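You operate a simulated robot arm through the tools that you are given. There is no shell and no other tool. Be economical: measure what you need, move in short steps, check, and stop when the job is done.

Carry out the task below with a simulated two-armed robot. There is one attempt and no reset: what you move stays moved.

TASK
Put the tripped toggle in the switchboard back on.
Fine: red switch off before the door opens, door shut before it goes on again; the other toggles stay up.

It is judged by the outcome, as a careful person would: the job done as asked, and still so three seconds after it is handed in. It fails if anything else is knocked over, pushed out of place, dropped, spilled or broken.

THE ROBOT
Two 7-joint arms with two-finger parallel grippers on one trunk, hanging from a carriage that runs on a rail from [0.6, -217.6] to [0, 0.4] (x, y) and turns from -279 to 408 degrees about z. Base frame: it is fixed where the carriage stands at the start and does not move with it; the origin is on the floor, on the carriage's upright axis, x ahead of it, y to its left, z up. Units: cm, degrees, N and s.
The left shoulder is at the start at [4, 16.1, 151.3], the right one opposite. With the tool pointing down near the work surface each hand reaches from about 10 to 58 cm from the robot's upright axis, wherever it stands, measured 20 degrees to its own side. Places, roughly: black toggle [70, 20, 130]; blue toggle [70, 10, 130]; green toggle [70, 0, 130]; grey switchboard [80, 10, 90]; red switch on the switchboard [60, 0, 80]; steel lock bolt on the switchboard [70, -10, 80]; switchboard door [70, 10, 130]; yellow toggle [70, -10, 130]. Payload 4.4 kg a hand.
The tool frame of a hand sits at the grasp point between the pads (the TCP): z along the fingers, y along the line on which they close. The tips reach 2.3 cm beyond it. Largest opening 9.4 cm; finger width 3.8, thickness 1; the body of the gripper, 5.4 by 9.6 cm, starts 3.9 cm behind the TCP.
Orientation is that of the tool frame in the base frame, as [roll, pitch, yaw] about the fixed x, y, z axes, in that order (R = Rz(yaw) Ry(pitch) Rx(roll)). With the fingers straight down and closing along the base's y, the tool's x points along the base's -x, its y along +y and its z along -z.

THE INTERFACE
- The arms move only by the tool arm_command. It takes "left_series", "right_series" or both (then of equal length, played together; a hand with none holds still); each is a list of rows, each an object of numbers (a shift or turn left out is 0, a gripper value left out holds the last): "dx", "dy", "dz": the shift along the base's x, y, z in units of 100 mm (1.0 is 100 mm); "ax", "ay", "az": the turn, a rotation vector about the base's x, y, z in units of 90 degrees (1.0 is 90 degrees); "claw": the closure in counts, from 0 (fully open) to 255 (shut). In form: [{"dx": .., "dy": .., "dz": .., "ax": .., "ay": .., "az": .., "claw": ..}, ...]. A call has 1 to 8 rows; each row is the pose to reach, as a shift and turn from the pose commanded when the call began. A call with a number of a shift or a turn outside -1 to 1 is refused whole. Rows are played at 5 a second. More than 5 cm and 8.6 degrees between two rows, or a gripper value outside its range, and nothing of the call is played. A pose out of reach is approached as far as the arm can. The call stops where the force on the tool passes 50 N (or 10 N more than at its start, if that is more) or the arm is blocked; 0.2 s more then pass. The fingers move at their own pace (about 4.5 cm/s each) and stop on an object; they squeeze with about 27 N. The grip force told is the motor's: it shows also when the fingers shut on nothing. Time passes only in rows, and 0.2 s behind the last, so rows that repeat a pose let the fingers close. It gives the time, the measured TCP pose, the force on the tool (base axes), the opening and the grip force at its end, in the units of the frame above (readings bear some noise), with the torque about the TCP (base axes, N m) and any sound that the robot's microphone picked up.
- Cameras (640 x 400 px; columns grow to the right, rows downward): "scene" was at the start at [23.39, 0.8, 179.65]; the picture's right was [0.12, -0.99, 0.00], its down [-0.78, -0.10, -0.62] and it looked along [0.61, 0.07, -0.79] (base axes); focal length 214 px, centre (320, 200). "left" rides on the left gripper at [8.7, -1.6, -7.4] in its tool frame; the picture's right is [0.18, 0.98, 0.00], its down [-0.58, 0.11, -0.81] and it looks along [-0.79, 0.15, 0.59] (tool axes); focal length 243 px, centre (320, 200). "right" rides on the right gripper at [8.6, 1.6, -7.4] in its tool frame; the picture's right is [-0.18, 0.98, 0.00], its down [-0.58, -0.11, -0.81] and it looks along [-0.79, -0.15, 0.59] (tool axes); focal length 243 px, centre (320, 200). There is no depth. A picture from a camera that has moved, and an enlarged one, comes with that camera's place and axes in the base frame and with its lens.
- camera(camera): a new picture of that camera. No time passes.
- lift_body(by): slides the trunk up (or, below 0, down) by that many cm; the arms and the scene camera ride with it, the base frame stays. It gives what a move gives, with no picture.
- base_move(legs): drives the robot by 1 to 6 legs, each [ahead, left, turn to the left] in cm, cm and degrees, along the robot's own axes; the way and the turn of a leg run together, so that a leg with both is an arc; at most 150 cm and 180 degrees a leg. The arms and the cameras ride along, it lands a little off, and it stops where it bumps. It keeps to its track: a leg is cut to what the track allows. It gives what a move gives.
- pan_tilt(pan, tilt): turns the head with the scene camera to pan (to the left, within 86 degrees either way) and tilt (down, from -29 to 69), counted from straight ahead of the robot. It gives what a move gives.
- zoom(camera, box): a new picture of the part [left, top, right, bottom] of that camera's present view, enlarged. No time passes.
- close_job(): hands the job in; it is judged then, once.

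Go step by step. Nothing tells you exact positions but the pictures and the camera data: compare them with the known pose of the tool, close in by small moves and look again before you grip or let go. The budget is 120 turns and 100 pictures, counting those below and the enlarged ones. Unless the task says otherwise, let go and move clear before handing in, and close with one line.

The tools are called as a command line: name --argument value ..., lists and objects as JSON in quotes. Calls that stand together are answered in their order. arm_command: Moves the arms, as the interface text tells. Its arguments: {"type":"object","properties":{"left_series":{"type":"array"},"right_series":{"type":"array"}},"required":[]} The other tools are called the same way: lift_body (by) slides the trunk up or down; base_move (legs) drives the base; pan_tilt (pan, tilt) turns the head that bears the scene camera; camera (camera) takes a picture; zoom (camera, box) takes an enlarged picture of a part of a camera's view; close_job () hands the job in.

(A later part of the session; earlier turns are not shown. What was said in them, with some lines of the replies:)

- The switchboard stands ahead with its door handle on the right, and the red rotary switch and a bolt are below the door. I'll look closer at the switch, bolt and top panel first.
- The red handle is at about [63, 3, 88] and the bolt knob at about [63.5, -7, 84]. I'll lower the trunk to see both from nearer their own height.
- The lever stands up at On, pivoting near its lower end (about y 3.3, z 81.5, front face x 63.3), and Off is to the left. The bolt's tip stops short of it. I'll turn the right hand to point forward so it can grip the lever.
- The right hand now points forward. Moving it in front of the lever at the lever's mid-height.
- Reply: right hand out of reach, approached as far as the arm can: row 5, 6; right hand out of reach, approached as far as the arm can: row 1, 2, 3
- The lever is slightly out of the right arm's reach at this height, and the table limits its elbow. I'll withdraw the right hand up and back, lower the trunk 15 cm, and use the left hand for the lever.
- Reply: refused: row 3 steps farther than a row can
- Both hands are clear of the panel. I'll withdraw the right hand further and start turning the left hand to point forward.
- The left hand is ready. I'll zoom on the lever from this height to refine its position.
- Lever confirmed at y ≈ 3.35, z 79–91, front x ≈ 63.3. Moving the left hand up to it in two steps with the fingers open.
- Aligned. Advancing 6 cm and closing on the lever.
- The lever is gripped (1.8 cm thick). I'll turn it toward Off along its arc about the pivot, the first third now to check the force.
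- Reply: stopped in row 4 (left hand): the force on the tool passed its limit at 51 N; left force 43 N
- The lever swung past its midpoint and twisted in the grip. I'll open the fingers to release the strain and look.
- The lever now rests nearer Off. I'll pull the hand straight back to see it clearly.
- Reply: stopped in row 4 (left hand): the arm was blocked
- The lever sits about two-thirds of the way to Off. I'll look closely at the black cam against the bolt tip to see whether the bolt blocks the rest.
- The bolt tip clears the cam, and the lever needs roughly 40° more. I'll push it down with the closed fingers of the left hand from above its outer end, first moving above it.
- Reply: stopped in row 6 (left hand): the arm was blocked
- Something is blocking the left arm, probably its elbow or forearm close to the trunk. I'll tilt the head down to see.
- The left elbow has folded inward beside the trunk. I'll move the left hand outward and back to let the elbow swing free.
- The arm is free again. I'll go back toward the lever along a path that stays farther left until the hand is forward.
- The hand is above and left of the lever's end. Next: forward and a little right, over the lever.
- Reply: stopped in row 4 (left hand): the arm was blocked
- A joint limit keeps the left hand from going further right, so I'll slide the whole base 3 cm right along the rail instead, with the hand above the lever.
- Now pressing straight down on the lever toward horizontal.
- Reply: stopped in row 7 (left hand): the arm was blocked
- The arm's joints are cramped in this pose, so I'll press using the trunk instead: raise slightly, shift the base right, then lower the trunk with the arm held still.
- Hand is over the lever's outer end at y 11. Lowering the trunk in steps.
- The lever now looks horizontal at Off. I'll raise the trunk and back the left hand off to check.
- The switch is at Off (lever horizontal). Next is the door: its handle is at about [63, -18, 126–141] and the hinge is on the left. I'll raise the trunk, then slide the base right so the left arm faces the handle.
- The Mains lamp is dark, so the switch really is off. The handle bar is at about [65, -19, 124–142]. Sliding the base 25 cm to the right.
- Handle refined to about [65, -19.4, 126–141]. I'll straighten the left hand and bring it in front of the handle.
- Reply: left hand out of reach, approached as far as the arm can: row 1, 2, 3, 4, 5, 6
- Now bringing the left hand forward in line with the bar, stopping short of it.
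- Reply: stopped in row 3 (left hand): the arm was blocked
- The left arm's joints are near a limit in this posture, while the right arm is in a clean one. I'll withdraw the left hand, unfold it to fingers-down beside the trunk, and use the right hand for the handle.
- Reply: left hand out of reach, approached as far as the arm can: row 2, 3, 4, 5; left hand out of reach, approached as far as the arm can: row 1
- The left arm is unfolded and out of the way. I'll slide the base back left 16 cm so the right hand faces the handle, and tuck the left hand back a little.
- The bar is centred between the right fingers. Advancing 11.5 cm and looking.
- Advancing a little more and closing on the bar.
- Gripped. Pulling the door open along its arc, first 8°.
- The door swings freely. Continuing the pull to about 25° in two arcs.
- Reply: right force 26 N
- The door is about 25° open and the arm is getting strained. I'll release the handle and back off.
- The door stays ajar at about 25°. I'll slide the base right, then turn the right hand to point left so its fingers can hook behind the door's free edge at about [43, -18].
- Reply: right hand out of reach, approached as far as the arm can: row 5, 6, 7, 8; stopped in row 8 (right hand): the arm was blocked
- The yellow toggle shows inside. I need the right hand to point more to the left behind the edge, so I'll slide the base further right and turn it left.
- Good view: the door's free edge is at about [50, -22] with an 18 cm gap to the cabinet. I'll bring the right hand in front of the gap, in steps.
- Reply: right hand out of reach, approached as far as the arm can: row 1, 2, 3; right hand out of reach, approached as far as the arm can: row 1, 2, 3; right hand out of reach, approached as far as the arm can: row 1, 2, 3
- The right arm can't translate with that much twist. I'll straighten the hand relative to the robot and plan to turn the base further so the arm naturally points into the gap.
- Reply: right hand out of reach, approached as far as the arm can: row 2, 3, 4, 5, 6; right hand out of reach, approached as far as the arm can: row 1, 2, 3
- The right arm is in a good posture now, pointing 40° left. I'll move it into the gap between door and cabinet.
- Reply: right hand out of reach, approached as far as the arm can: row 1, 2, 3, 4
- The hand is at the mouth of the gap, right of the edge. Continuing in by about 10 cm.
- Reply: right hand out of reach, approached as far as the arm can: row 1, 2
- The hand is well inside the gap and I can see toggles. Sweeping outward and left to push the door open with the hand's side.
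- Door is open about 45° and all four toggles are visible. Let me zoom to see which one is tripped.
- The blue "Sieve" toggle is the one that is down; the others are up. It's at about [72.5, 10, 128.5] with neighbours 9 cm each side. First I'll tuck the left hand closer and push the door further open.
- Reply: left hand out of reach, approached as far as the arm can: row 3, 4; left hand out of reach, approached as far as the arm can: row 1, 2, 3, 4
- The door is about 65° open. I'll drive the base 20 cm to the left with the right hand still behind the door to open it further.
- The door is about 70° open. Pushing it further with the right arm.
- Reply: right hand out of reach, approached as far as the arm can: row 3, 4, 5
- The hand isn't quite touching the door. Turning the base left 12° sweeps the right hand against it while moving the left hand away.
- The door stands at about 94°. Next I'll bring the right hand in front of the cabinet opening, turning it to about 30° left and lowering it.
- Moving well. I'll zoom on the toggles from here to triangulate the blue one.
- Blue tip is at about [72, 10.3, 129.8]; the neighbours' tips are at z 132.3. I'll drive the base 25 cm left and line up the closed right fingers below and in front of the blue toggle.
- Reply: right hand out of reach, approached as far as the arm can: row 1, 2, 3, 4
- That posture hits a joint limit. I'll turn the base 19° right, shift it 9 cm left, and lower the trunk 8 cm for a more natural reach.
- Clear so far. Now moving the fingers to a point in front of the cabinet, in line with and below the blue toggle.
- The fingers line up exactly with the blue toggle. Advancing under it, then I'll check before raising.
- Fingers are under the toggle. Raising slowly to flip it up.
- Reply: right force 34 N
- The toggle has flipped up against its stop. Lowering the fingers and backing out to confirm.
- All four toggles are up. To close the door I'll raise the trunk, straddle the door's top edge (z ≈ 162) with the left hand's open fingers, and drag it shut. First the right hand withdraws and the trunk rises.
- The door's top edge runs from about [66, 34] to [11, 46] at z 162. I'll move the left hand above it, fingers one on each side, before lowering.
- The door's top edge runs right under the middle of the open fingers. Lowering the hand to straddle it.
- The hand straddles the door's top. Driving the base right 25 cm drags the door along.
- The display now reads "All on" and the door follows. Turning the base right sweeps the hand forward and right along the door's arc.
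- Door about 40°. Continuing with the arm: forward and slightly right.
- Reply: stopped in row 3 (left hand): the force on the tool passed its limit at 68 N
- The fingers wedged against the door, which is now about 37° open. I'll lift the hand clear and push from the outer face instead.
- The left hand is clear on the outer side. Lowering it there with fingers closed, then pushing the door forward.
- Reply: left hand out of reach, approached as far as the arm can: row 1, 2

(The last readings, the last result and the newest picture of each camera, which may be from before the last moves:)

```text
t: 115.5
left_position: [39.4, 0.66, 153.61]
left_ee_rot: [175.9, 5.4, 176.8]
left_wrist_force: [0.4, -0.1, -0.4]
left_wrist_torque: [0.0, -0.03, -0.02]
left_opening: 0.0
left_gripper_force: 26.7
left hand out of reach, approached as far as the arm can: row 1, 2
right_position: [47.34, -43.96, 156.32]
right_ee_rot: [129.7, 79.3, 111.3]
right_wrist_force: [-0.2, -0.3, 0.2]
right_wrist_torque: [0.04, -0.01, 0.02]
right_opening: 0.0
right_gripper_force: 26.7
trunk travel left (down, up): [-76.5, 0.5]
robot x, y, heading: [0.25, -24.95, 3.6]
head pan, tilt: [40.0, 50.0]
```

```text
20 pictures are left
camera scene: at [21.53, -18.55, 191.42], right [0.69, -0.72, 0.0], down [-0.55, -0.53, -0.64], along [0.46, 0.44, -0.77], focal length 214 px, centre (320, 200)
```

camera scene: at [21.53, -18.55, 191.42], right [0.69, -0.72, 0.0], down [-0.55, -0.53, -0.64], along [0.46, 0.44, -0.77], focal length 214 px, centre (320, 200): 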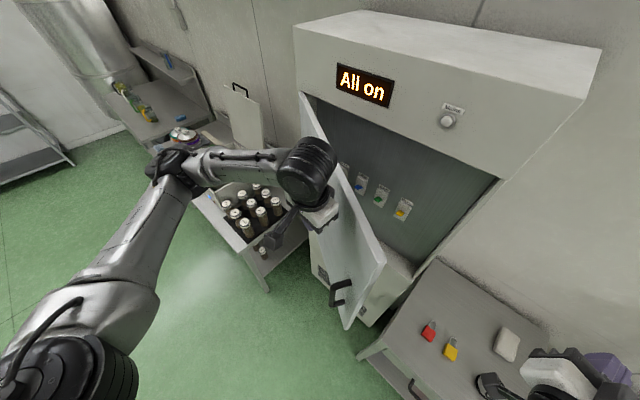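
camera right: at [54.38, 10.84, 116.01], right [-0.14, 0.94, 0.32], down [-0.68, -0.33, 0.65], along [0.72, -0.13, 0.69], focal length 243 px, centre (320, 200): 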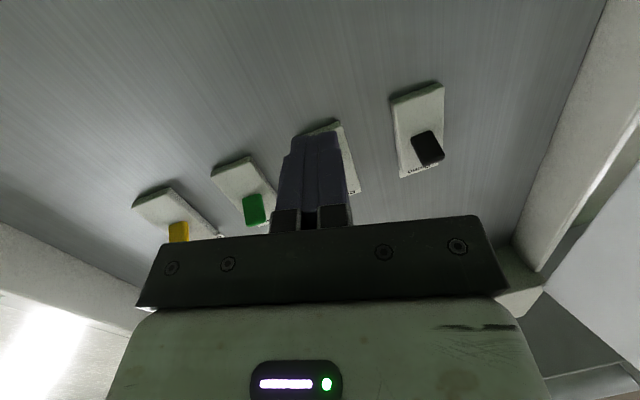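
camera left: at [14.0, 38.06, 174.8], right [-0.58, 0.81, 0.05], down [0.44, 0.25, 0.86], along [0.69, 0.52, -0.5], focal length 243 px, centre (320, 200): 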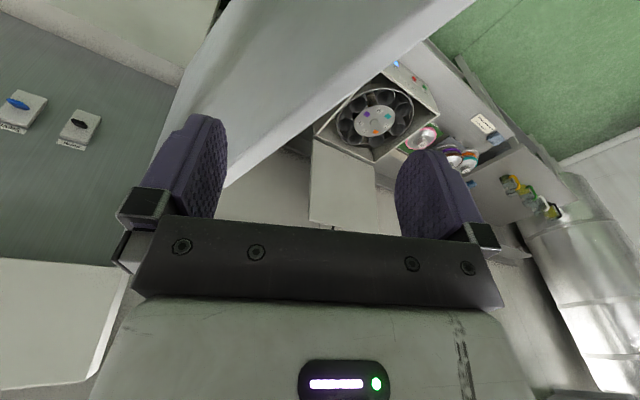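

Door is closing under the push. Continuing forward another 10 cm and a bit.

arm_command --left_series '[{"dx": 0.25}, {"dx": 0.5}, {"dx": 0.75}, {"dx": 1.0}]'

arm_command --left_series '[{"dx": 0.25}, {"dx": 0.5}, {"dx": 0.7}]'

camera --camera "scene"

```text
t: 116.5
left_position: [49.49, 0.79, 153.48]
left_ee_rot: [175.9, 5.4, 176.7]
left_wrist_force: [0.1, -0.4, -0.1]
left_wrist_torque: [-0.01, -0.01, 0.05]
left_opening: 0.0
left_gripper_force: 27.0
right_position: [47.32, -43.99, 156.42]
right_ee_rot: [129.6, 79.2, 111.2]
right_wrist_force: [0.6, -0.3, -0.2]
right_wrist_torque: [0.0, -0.02, 0.01]
right_opening: 0.0
right_gripper_force: 26.3
trunk travel left (down, up): [-76.5, 0.5]
robot x, y, heading: [-0.08, -24.92, 3.6]
head pan, tilt: [40.0, 50.0]
```

```text
t: 117.3
left_position: [56.37, 0.74, 153.44]
left_ee_rot: [175.9, 5.3, 176.7]
left_wrist_force: [0.8, -1.2, 0.1]
left_wrist_torque: [0.0, 0.01, 0.01]
left_opening: 0.01
left_gripper_force: 26.6
right_position: [47.36, -44.09, 156.31]
right_ee_rot: [129.6, 79.3, 111.4]
right_wrist_force: [-0.3, 0.2, 0.9]
right_wrist_torque: [0.0, 0.02, -0.04]
right_opening: 0.02
right_gripper_force: 27.2
trunk travel left (down, up): [-76.5, 0.5]
robot x, y, heading: [0.03, -25.0, 3.8]
head pan, tilt: [40.0, 50.0]
```

```text
19 pictures are left
camera scene: at [21.54, -18.55, 191.42], right [0.69, -0.72, 0.0], down [-0.55, -0.53, -0.64], along [0.46, 0.44, -0.77], focal length 214 px, centre (320, 200)
```

scene: 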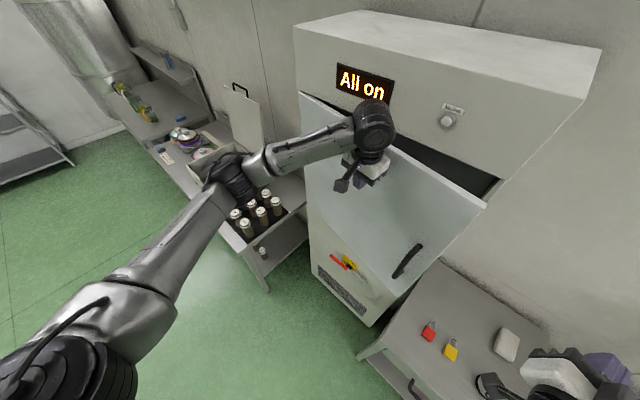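

Nearly shut. I'll lower the trunk so the wrist also stays below the cabinet's header, then push it the rest of the way.

lift_body --by -28

arm_command --left_series '[{"dx": 0.15}, {"dx": 0.3}, {"dx": 0.45}, {"dx": 0.6}, {"dx": 0.75}, {"dx": 0.9}]'

pan_tilt --pan 10 --tilt 40

camera --camera "scene"

```text
t: 120.1
left_position: [56.42, 0.69, 125.35]
left_ee_rot: [176.0, 5.4, 176.8]
left_wrist_force: [-0.6, 0.6, 0.0]
left_wrist_torque: [0.02, 0.01, -0.01]
left_opening: 0.0
left_gripper_force: 27.2
right_position: [47.34, -43.95, 128.29]
right_ee_rot: [129.5, 79.4, 111.3]
right_wrist_force: [-0.4, 0.1, -0.9]
right_wrist_torque: [-0.01, 0.0, 0.0]
right_opening: 0.01
right_gripper_force: 26.8
trunk travel left (down, up): [-48.5, 28.5]
robot x, y, heading: [-0.07, -24.89, 3.6]
head pan, tilt: [40.0, 50.0]
```

```text
t: 121.3
left_position: [63.2, 0.77, 125.52]
left_ee_rot: [175.9, 4.8, 176.6]
left_wrist_force: [-11.9, -2.0, -1.5]
left_wrist_torque: [0.15, -0.6, 0.03]
left_opening: 0.0
left_gripper_force: 27.2
right_position: [47.28, -43.87, 128.23]
right_ee_rot: [129.9, 79.3, 111.7]
right_wrist_force: [0.0, 0.8, 0.3]
right_wrist_torque: [-0.01, 0.02, -0.01]
right_opening: 0.0
right_gripper_force: 27.0
trunk travel left (down, up): [-48.5, 28.5]
robot x, y, heading: [0.11, -24.72, 3.7]
head pan, tilt: [40.0, 50.0]
stopped in row 6 (left hand): the force on the tool passed its limit at 56 N (the readings are from after the stop); the commanded pose is now the measured one
```

```text
t: 122.3
left_position: [63.18, 0.93, 125.49]
left_ee_rot: [175.8, 4.9, 176.7]
left_wrist_force: [-15.6, -0.2, -4.6]
left_wrist_torque: [-0.02, -0.6, 0.16]
left_opening: 0.0
left_gripper_force: 27.0
right_position: [47.26, -43.93, 128.25]
right_ee_rot: [130.0, 79.3, 112.0]
right_wrist_force: [0.0, 0.1, 0.1]
right_wrist_torque: [0.03, -0.02, -0.02]
right_opening: 0.02
right_gripper_force: 27.0
trunk travel left (down, up): [-48.5, 28.5]
robot x, y, heading: [-0.14, -24.96, 3.8]
head pan, tilt: [10.0, 40.0]
```

```text
18 pictures are left
camera scene: at [24.1, -21.83, 164.78], right [0.24, -0.97, 0.0], down [-0.63, -0.15, -0.76], along [0.74, 0.18, -0.64], focal length 214 px, centre (320, 200)
```

scene: 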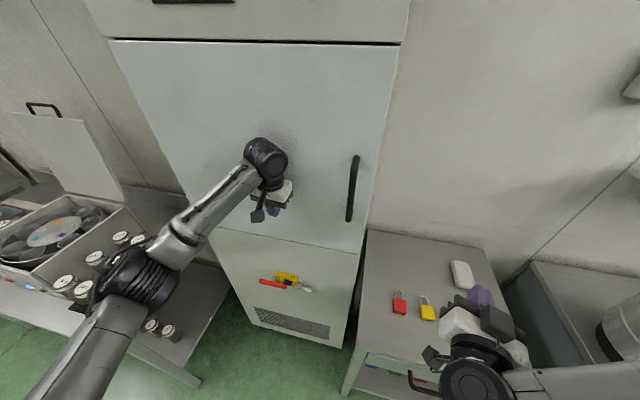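

The door is shut flush. I'll withdraw the left hand straight back and check the door closely.

arm_command --left_series '[{"dx": -0.2}, {"dx": -0.6}, {"dx": -1.0}]'

arm_command --left_series '[{"dx": -0.4}, {"dx": -0.8}, {"dx": -1.0}]'

arm_command --left_series '[{"dx": -0.4, "dz": 0.2}, {"dx": -0.8, "dy": 0.2, "dz": 0.4}, {"dx": -1.0, "dy": 0.3, "dz": 0.6}]'

camera --camera "scene"

```text
t: 123.1
left_position: [53.37, 0.79, 125.7]
left_ee_rot: [175.8, 5.0, 176.7]
left_wrist_force: [0.7, 1.2, -0.7]
left_wrist_torque: [0.03, -0.03, -0.02]
left_opening: 0.02
left_gripper_force: 26.6
right_position: [47.32, -43.98, 128.29]
right_ee_rot: [129.6, 79.2, 111.4]
right_wrist_force: [-0.3, 0.5, 0.1]
right_wrist_torque: [-0.01, 0.01, 0.0]
right_opening: 0.0
right_gripper_force: 27.0
trunk travel left (down, up): [-48.5, 28.5]
robot x, y, heading: [0.19, -24.66, 3.9]
head pan, tilt: [10.0, 40.0]
```

```text
t: 123.9
left_position: [43.42, 0.83, 125.61]
left_ee_rot: [175.8, 5.0, 176.7]
left_wrist_force: [0.9, -0.4, -0.3]
left_wrist_torque: [-0.03, -0.01, 0.04]
left_opening: 0.0
left_gripper_force: 27.3
right_position: [47.19, -44.1, 128.29]
right_ee_rot: [129.5, 79.3, 111.3]
right_wrist_force: [-0.6, -0.2, 0.4]
right_wrist_torque: [0.01, 0.01, 0.04]
right_opening: 0.0
right_gripper_force: 27.2
trunk travel left (down, up): [-48.5, 28.5]
robot x, y, heading: [0.11, -24.93, 3.9]
head pan, tilt: [10.0, 40.0]
```

```text
t: 124.7
left_position: [33.12, 3.7, 131.68]
left_ee_rot: [175.9, 5.1, 176.6]
left_wrist_force: [-0.5, 0.7, 0.2]
left_wrist_torque: [0.01, 0.0, 0.02]
left_opening: 0.0
left_gripper_force: 26.9
right_position: [47.36, -44.01, 128.33]
right_ee_rot: [129.5, 79.3, 111.4]
right_wrist_force: [-0.1, 0.3, 0.0]
right_wrist_torque: [-0.01, -0.02, -0.02]
right_opening: 0.03
right_gripper_force: 26.5
trunk travel left (down, up): [-48.5, 28.5]
robot x, y, heading: [-0.03, -25.04, 3.7]
head pan, tilt: [10.0, 40.0]
```

```text
17 pictures are left
camera scene: at [24.23, -21.82, 164.83], right [0.24, -0.97, 0.0], down [-0.62, -0.15, -0.77], along [0.74, 0.18, -0.64], focal length 214 px, centre (320, 200)
```

scene: 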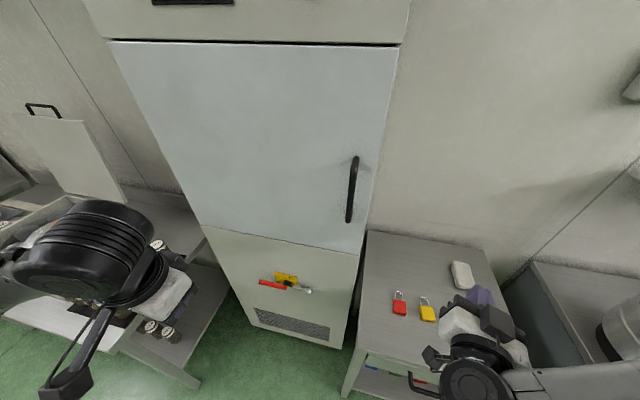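

The door is flush all round. Now for the lever: I'll move the base left and turn it slightly so the right hand faces the lever, then lower the trunk.

zoom --camera "scene" --box '[250, 30, 410, 260]'

base_move --legs '[[0, 0, 16.3], [7.9, 21.6, 0]]'

lift_body --by -20

camera --camera "scene"

```text
1.74 times, centred on (330, 145) of scene
camera zoom: at [24.23, -21.82, 164.83], right [0.24, -0.97, 0.0], down [-0.62, -0.15, -0.77], along [0.74, 0.18, -0.64], focal length 373 px, centre (303, 296)
```

zoom: 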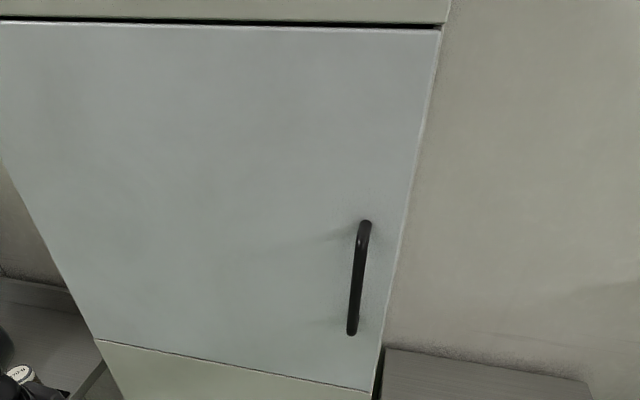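

```text
t: 127.4
left_position: [23.7, 35.16, 131.69]
left_ee_rot: [175.9, 5.0, -167.1]
left_wrist_force: [0.1, -1.3, -0.9]
left_wrist_torque: [0.0, 0.02, -0.01]
left_opening: 0.01
left_gripper_force: 26.9
right_position: [50.72, -6.52, 128.34]
right_ee_rot: [129.4, 79.3, 127.5]
right_wrist_force: [0.1, -0.6, -0.7]
right_wrist_torque: [0.04, 0.0, -0.01]
right_opening: 0.0
right_gripper_force: 27.0
trunk travel left (down, up): [-48.5, 28.5]
robot x, y, heading: [-0.43, -1.73, 20.0]
head pan, tilt: [10.0, 40.0]
```

```text
t: 129.6
left_position: [23.73, 35.03, 111.74]
left_ee_rot: [175.8, 5.0, -167.1]
left_wrist_force: [-0.4, 0.1, 0.0]
left_wrist_torque: [-0.01, -0.01, -0.01]
left_opening: 0.0
left_gripper_force: 26.7
right_position: [50.81, -6.57, 108.42]
right_ee_rot: [129.3, 79.4, 127.5]
right_wrist_force: [0.2, 0.7, 0.5]
right_wrist_torque: [0.0, 0.03, -0.02]
right_opening: 0.0
right_gripper_force: 27.3
trunk travel left (down, up): [-28.5, 48.5]
robot x, y, heading: [0.21, -1.59, 20.4]
head pan, tilt: [10.0, 40.0]
```

```text
15 pictures are left
camera scene: at [22.33, 8.13, 144.85], right [0.5, -0.87, 0.0], down [-0.56, -0.32, -0.77], along [0.66, 0.38, -0.64], focal length 214 px, centre (320, 200)
```

scene: 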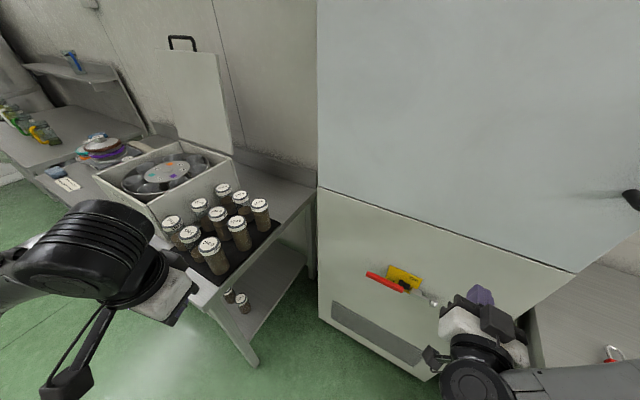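

Clear. Lowering 15 cm more, and bringing the right hand down in front of and below the lever's outer end.

lift_body --by -15

arm_command --right_series '[{"dy": 0.25, "dz": -0.3}, {"dy": 0.5, "dz": -0.6}, {"dy": 0.75, "dz": -0.85}, {"dy": 1.0, "dz": -1.0}]'

arm_command --right_series '[{"dy": 0.25, "dz": -0.3}, {"dy": 0.45, "dz": -0.6, "dx": 0.1}, {"dy": 0.65, "dz": -0.85, "dx": 0.3}, {"dy": 0.66, "dz": -0.85, "dx": 0.4}]'

camera --camera "scene"

```text
t: 131.3
left_position: [23.78, 35.13, 96.83]
left_ee_rot: [175.8, 4.9, -167.0]
left_wrist_force: [0.2, 0.1, -0.4]
left_wrist_torque: [0.0, 0.0, 0.0]
left_opening: 0.0
left_gripper_force: 27.5
right_position: [50.91, -6.63, 93.32]
right_ee_rot: [129.4, 79.3, 127.5]
right_wrist_force: [-0.4, 0.0, 0.2]
right_wrist_torque: [0.01, 0.02, -0.05]
right_opening: 0.02
right_gripper_force: 26.9
trunk travel left (down, up): [-13.5, 63.5]
robot x, y, heading: [-0.08, -1.39, 20.2]
head pan, tilt: [10.0, 40.0]
```

```text
t: 132.3
left_position: [23.83, 35.22, 96.79]
left_ee_rot: [175.8, 5.0, -166.9]
left_wrist_force: [0.4, 0.2, 0.6]
left_wrist_torque: [0.0, 0.02, 0.04]
left_opening: 0.01
left_gripper_force: 26.8
right_position: [50.62, 3.37, 83.19]
right_ee_rot: [128.9, 79.3, 126.9]
right_wrist_force: [-0.3, -0.3, -0.2]
right_wrist_torque: [0.06, -0.03, 0.0]
right_opening: 0.02
right_gripper_force: 26.6
trunk travel left (down, up): [-13.5, 63.5]
robot x, y, heading: [-0.42, -1.68, 20.0]
head pan, tilt: [10.0, 40.0]
```

```text
t: 133.3
left_position: [23.87, 35.06, 96.78]
left_ee_rot: [175.9, 5.0, -167.1]
left_wrist_force: [-0.3, -0.6, 1.0]
left_wrist_torque: [0.0, -0.01, 0.0]
left_opening: 0.0
left_gripper_force: 26.8
right_position: [54.82, 9.95, 74.93]
right_ee_rot: [129.3, 79.3, 127.5]
right_wrist_force: [-0.2, -0.6, 0.7]
right_wrist_torque: [0.02, 0.0, -0.06]
right_opening: 0.0
right_gripper_force: 26.7
trunk travel left (down, up): [-13.5, 63.5]
robot x, y, heading: [-0.26, -1.75, 19.8]
head pan, tilt: [10.0, 40.0]
```

```text
14 pictures are left
camera scene: at [22.35, 8.11, 129.84], right [0.5, -0.87, 0.0], down [-0.56, -0.32, -0.77], along [0.66, 0.38, -0.64], focal length 214 px, centre (320, 200)
```

scene: 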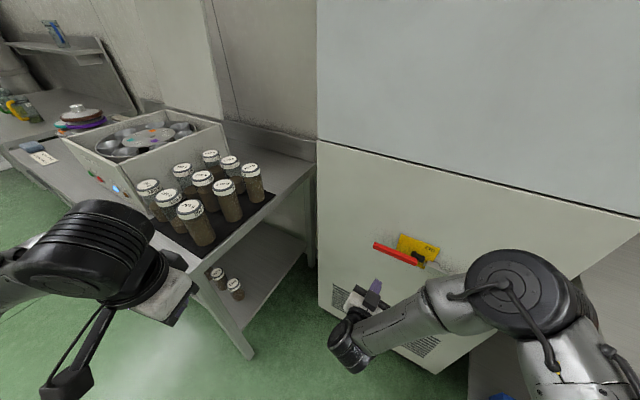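

The fingers are below and in front of the lever (z ≈ 81, y 2–13). Advancing beneath it, then pushing up along its arc.

arm_command --right_series '[{"dx": 0.3}, {"dx": 0.6}, {"dx": 0.82}, {"dx": 0.82}]'

arm_command --right_series '[{"dz": 0.15}, {"dz": 0.3}, {"dy": 0.02, "dz": 0.42}, {"dy": 0.04, "dz": 0.54}, {"dy": 0.05, "dz": 0.66}, {"dy": 0.03, "dz": 0.78}, {"dy": -0.01, "dz": 0.9}]'

zoom --camera "scene" --box '[320, 180, 480, 300]'

```text
t: 134.3
left_position: [23.68, 35.11, 96.74]
left_ee_rot: [175.9, 5.1, -167.0]
left_wrist_force: [0.4, 0.9, 0.0]
left_wrist_torque: [-0.03, -0.02, 0.0]
left_opening: 0.01
left_gripper_force: 27.2
right_position: [62.86, 9.93, 74.85]
right_ee_rot: [129.5, 79.3, 127.7]
right_wrist_force: [-1.4, -0.5, -0.8]
right_wrist_torque: [0.03, 0.01, -0.01]
right_opening: 0.01
right_gripper_force: 26.8
trunk travel left (down, up): [-13.5, 63.5]
robot x, y, heading: [-0.15, -1.59, 20.2]
head pan, tilt: [10.0, 40.0]
```

```text
t: 135.9
left_position: [23.82, 35.1, 96.67]
left_ee_rot: [175.9, 5.0, -167.0]
left_wrist_force: [1.1, 0.2, 0.5]
left_wrist_torque: [0.0, 0.0, 0.0]
left_opening: 0.0
left_gripper_force: 27.1
right_position: [62.98, 9.95, 83.89]
right_ee_rot: [129.4, 79.3, 127.6]
right_wrist_force: [0.2, -0.2, -0.2]
right_wrist_torque: [-0.02, 0.04, -0.02]
right_opening: 0.0
right_gripper_force: 27.6
trunk travel left (down, up): [-13.5, 63.5]
robot x, y, heading: [-0.12, -1.74, 20.1]
head pan, tilt: [10.0, 40.0]
```

```text
3.33 times, centred on (400, 240) of scene
camera zoom: at [22.33, 8.12, 129.84], right [0.5, -0.87, 0.0], down [-0.56, -0.32, -0.77], along [0.66, 0.38, -0.64], focal length 715 px, centre (53, 67)
```

zoom: 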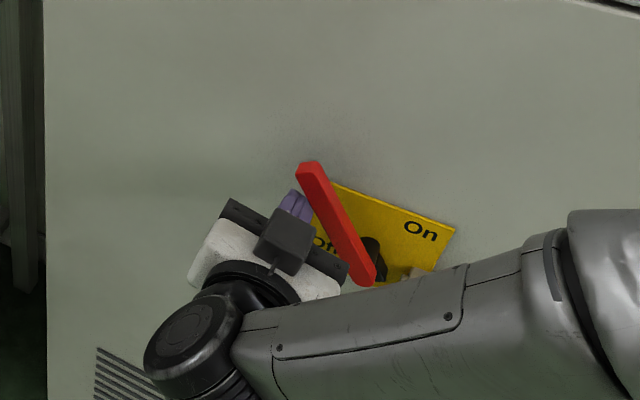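

The lever is well on its way up with little force. Finishing the arc to vertical.

arm_command --right_series '[{"dy": -0.08, "dz": 0.12}, {"dy": -0.18, "dz": 0.23}, {"dy": -0.28, "dz": 0.3}, {"dy": -0.38, "dz": 0.34}, {"dy": -0.46, "dz": 0.36}, {"dy": -0.5, "dz": 0.36}]'

zoom --camera "scene" --box '[320, 180, 480, 300]'

```text
t: 137.3
left_position: [23.84, 35.62, 96.82]
left_ee_rot: [175.7, 5.1, -167.0]
left_wrist_force: [-0.4, -0.4, -0.2]
left_wrist_torque: [-0.02, 0.01, 0.0]
left_opening: 0.03
left_gripper_force: 27.4
right_position: [62.99, 5.65, 87.43]
right_ee_rot: [129.3, 79.1, 127.8]
right_wrist_force: [10.1, 22.6, -12.5]
right_wrist_torque: [-0.17, 0.4, 0.55]
right_opening: 0.04
right_gripper_force: 27.0
trunk travel left (down, up): [-13.5, 63.5]
robot x, y, heading: [-0.1, -1.23, 20.1]
head pan, tilt: [10.0, 40.0]
```

```text
3.33 times, centred on (400, 240) of scene
camera zoom: at [22.37, 8.49, 129.86], right [0.5, -0.86, 0.0], down [-0.56, -0.32, -0.77], along [0.66, 0.39, -0.64], focal length 715 px, centre (53, 67)
```

zoom: 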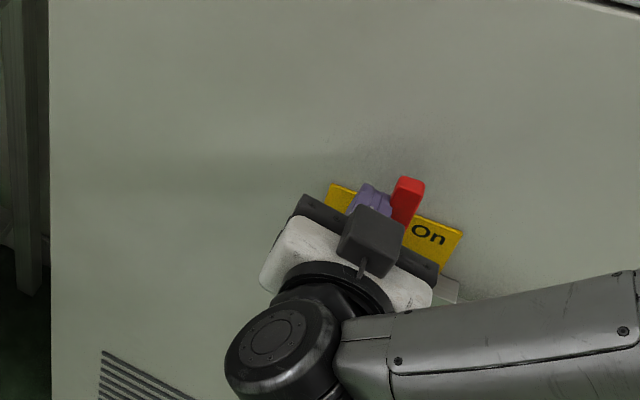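

The lever is up against its stop. I'll ease the hand off to the left, back away, and check the lever and the Mains lamp.

arm_command --right_series '[{"dy": 0.2}, {"dy": 0.25, "dx": -0.3}, {"dy": 0.25, "dx": -0.7}, {"dy": 0.1, "dx": -1.0}]'

camera --camera "scene"

zoom --camera "scene" --box '[360, 200, 480, 290]'

```text
t: 138.3
left_position: [23.86, 35.15, 96.71]
left_ee_rot: [175.8, 5.1, -167.0]
left_wrist_force: [0.2, 0.8, 0.1]
left_wrist_torque: [0.0, -0.01, 0.01]
left_opening: 0.01
left_gripper_force: 27.3
right_position: [52.98, 5.75, 87.56]
right_ee_rot: [129.2, 79.3, 127.2]
right_wrist_force: [0.4, -0.2, -0.4]
right_wrist_torque: [-0.02, 0.0, 0.02]
right_opening: 0.0
right_gripper_force: 26.8
trunk travel left (down, up): [-13.5, 63.5]
robot x, y, heading: [-0.17, -1.61, 20.1]
head pan, tilt: [10.0, 40.0]
```

```text
11 pictures are left
camera scene: at [22.31, 8.1, 129.83], right [0.5, -0.87, 0.0], down [-0.56, -0.32, -0.77], along [0.66, 0.38, -0.64], focal length 214 px, centre (320, 200)
```

scene: 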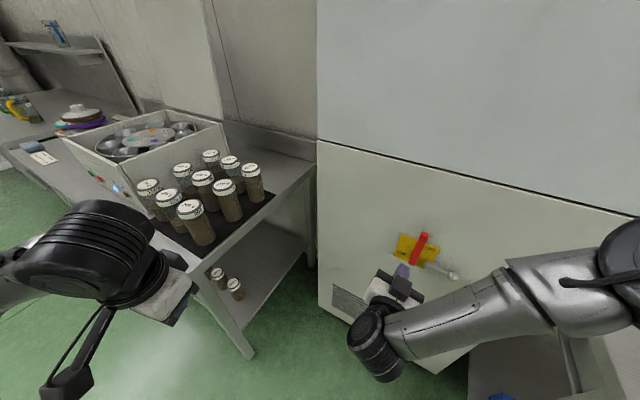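

```text
4.44 times, centred on (420, 245) of scene
camera zoom: at [22.31, 8.1, 129.83], right [0.5, -0.87, 0.0], down [-0.56, -0.32, -0.77], along [0.66, 0.38, -0.64], focal length 953 px, centre (-124, 0)
```

zoom: 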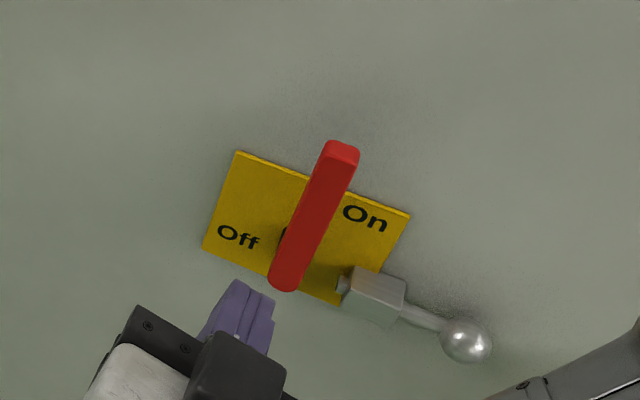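

The lever looks vertical at On. Looking up to check the Mains lamp and display.

pan_tilt --pan -25 --tilt -25

camera --camera "scene"

```text
t: 139.7
left_position: [23.83, 34.97, 96.7]
left_ee_rot: [175.9, 5.0, -166.9]
left_wrist_force: [0.1, -0.6, 0.3]
left_wrist_torque: [0.0, -0.01, 0.0]
left_opening: 0.0
left_gripper_force: 26.7
right_position: [53.13, 5.75, 87.49]
right_ee_rot: [129.4, 79.4, 127.5]
right_wrist_force: [-0.9, 0.2, -0.2]
right_wrist_torque: [0.01, -0.02, 0.02]
right_opening: 0.03
right_gripper_force: 26.8
trunk travel left (down, up): [-13.5, 63.5]
robot x, y, heading: [-0.24, -1.2, 20.3]
head pan, tilt: [-25.0, -25.0]
```

```text
9 pictures are left
camera scene: at [22.05, 3.26, 139.77], right [-0.09, -1.0, 0.0], down [0.42, -0.04, -0.91], along [0.9, -0.08, 0.42], focal length 214 px, centre (320, 200)
```

scene: 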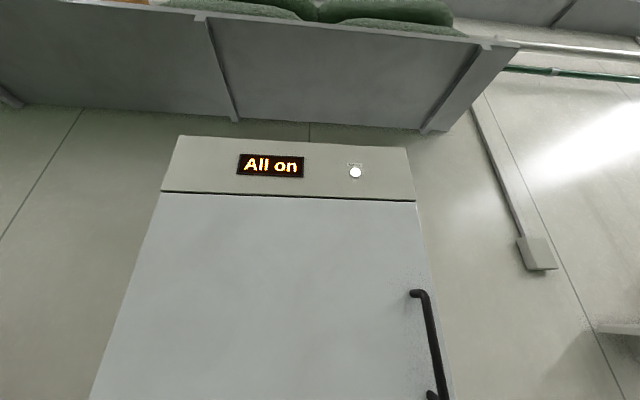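

The display reads "All on", the Mains lamp is lit, the door is shut and the lever is at On. Both hands are clear, so I'm handing in.

close_job

```text
The job is handed in.
```

The tripped Sieve toggle is back on: I turned the red switch off before opening the door and back on only after shutting it. The other toggles were still up when I closed the door, and the panel now reads "All on" with the Mains lamp lit.
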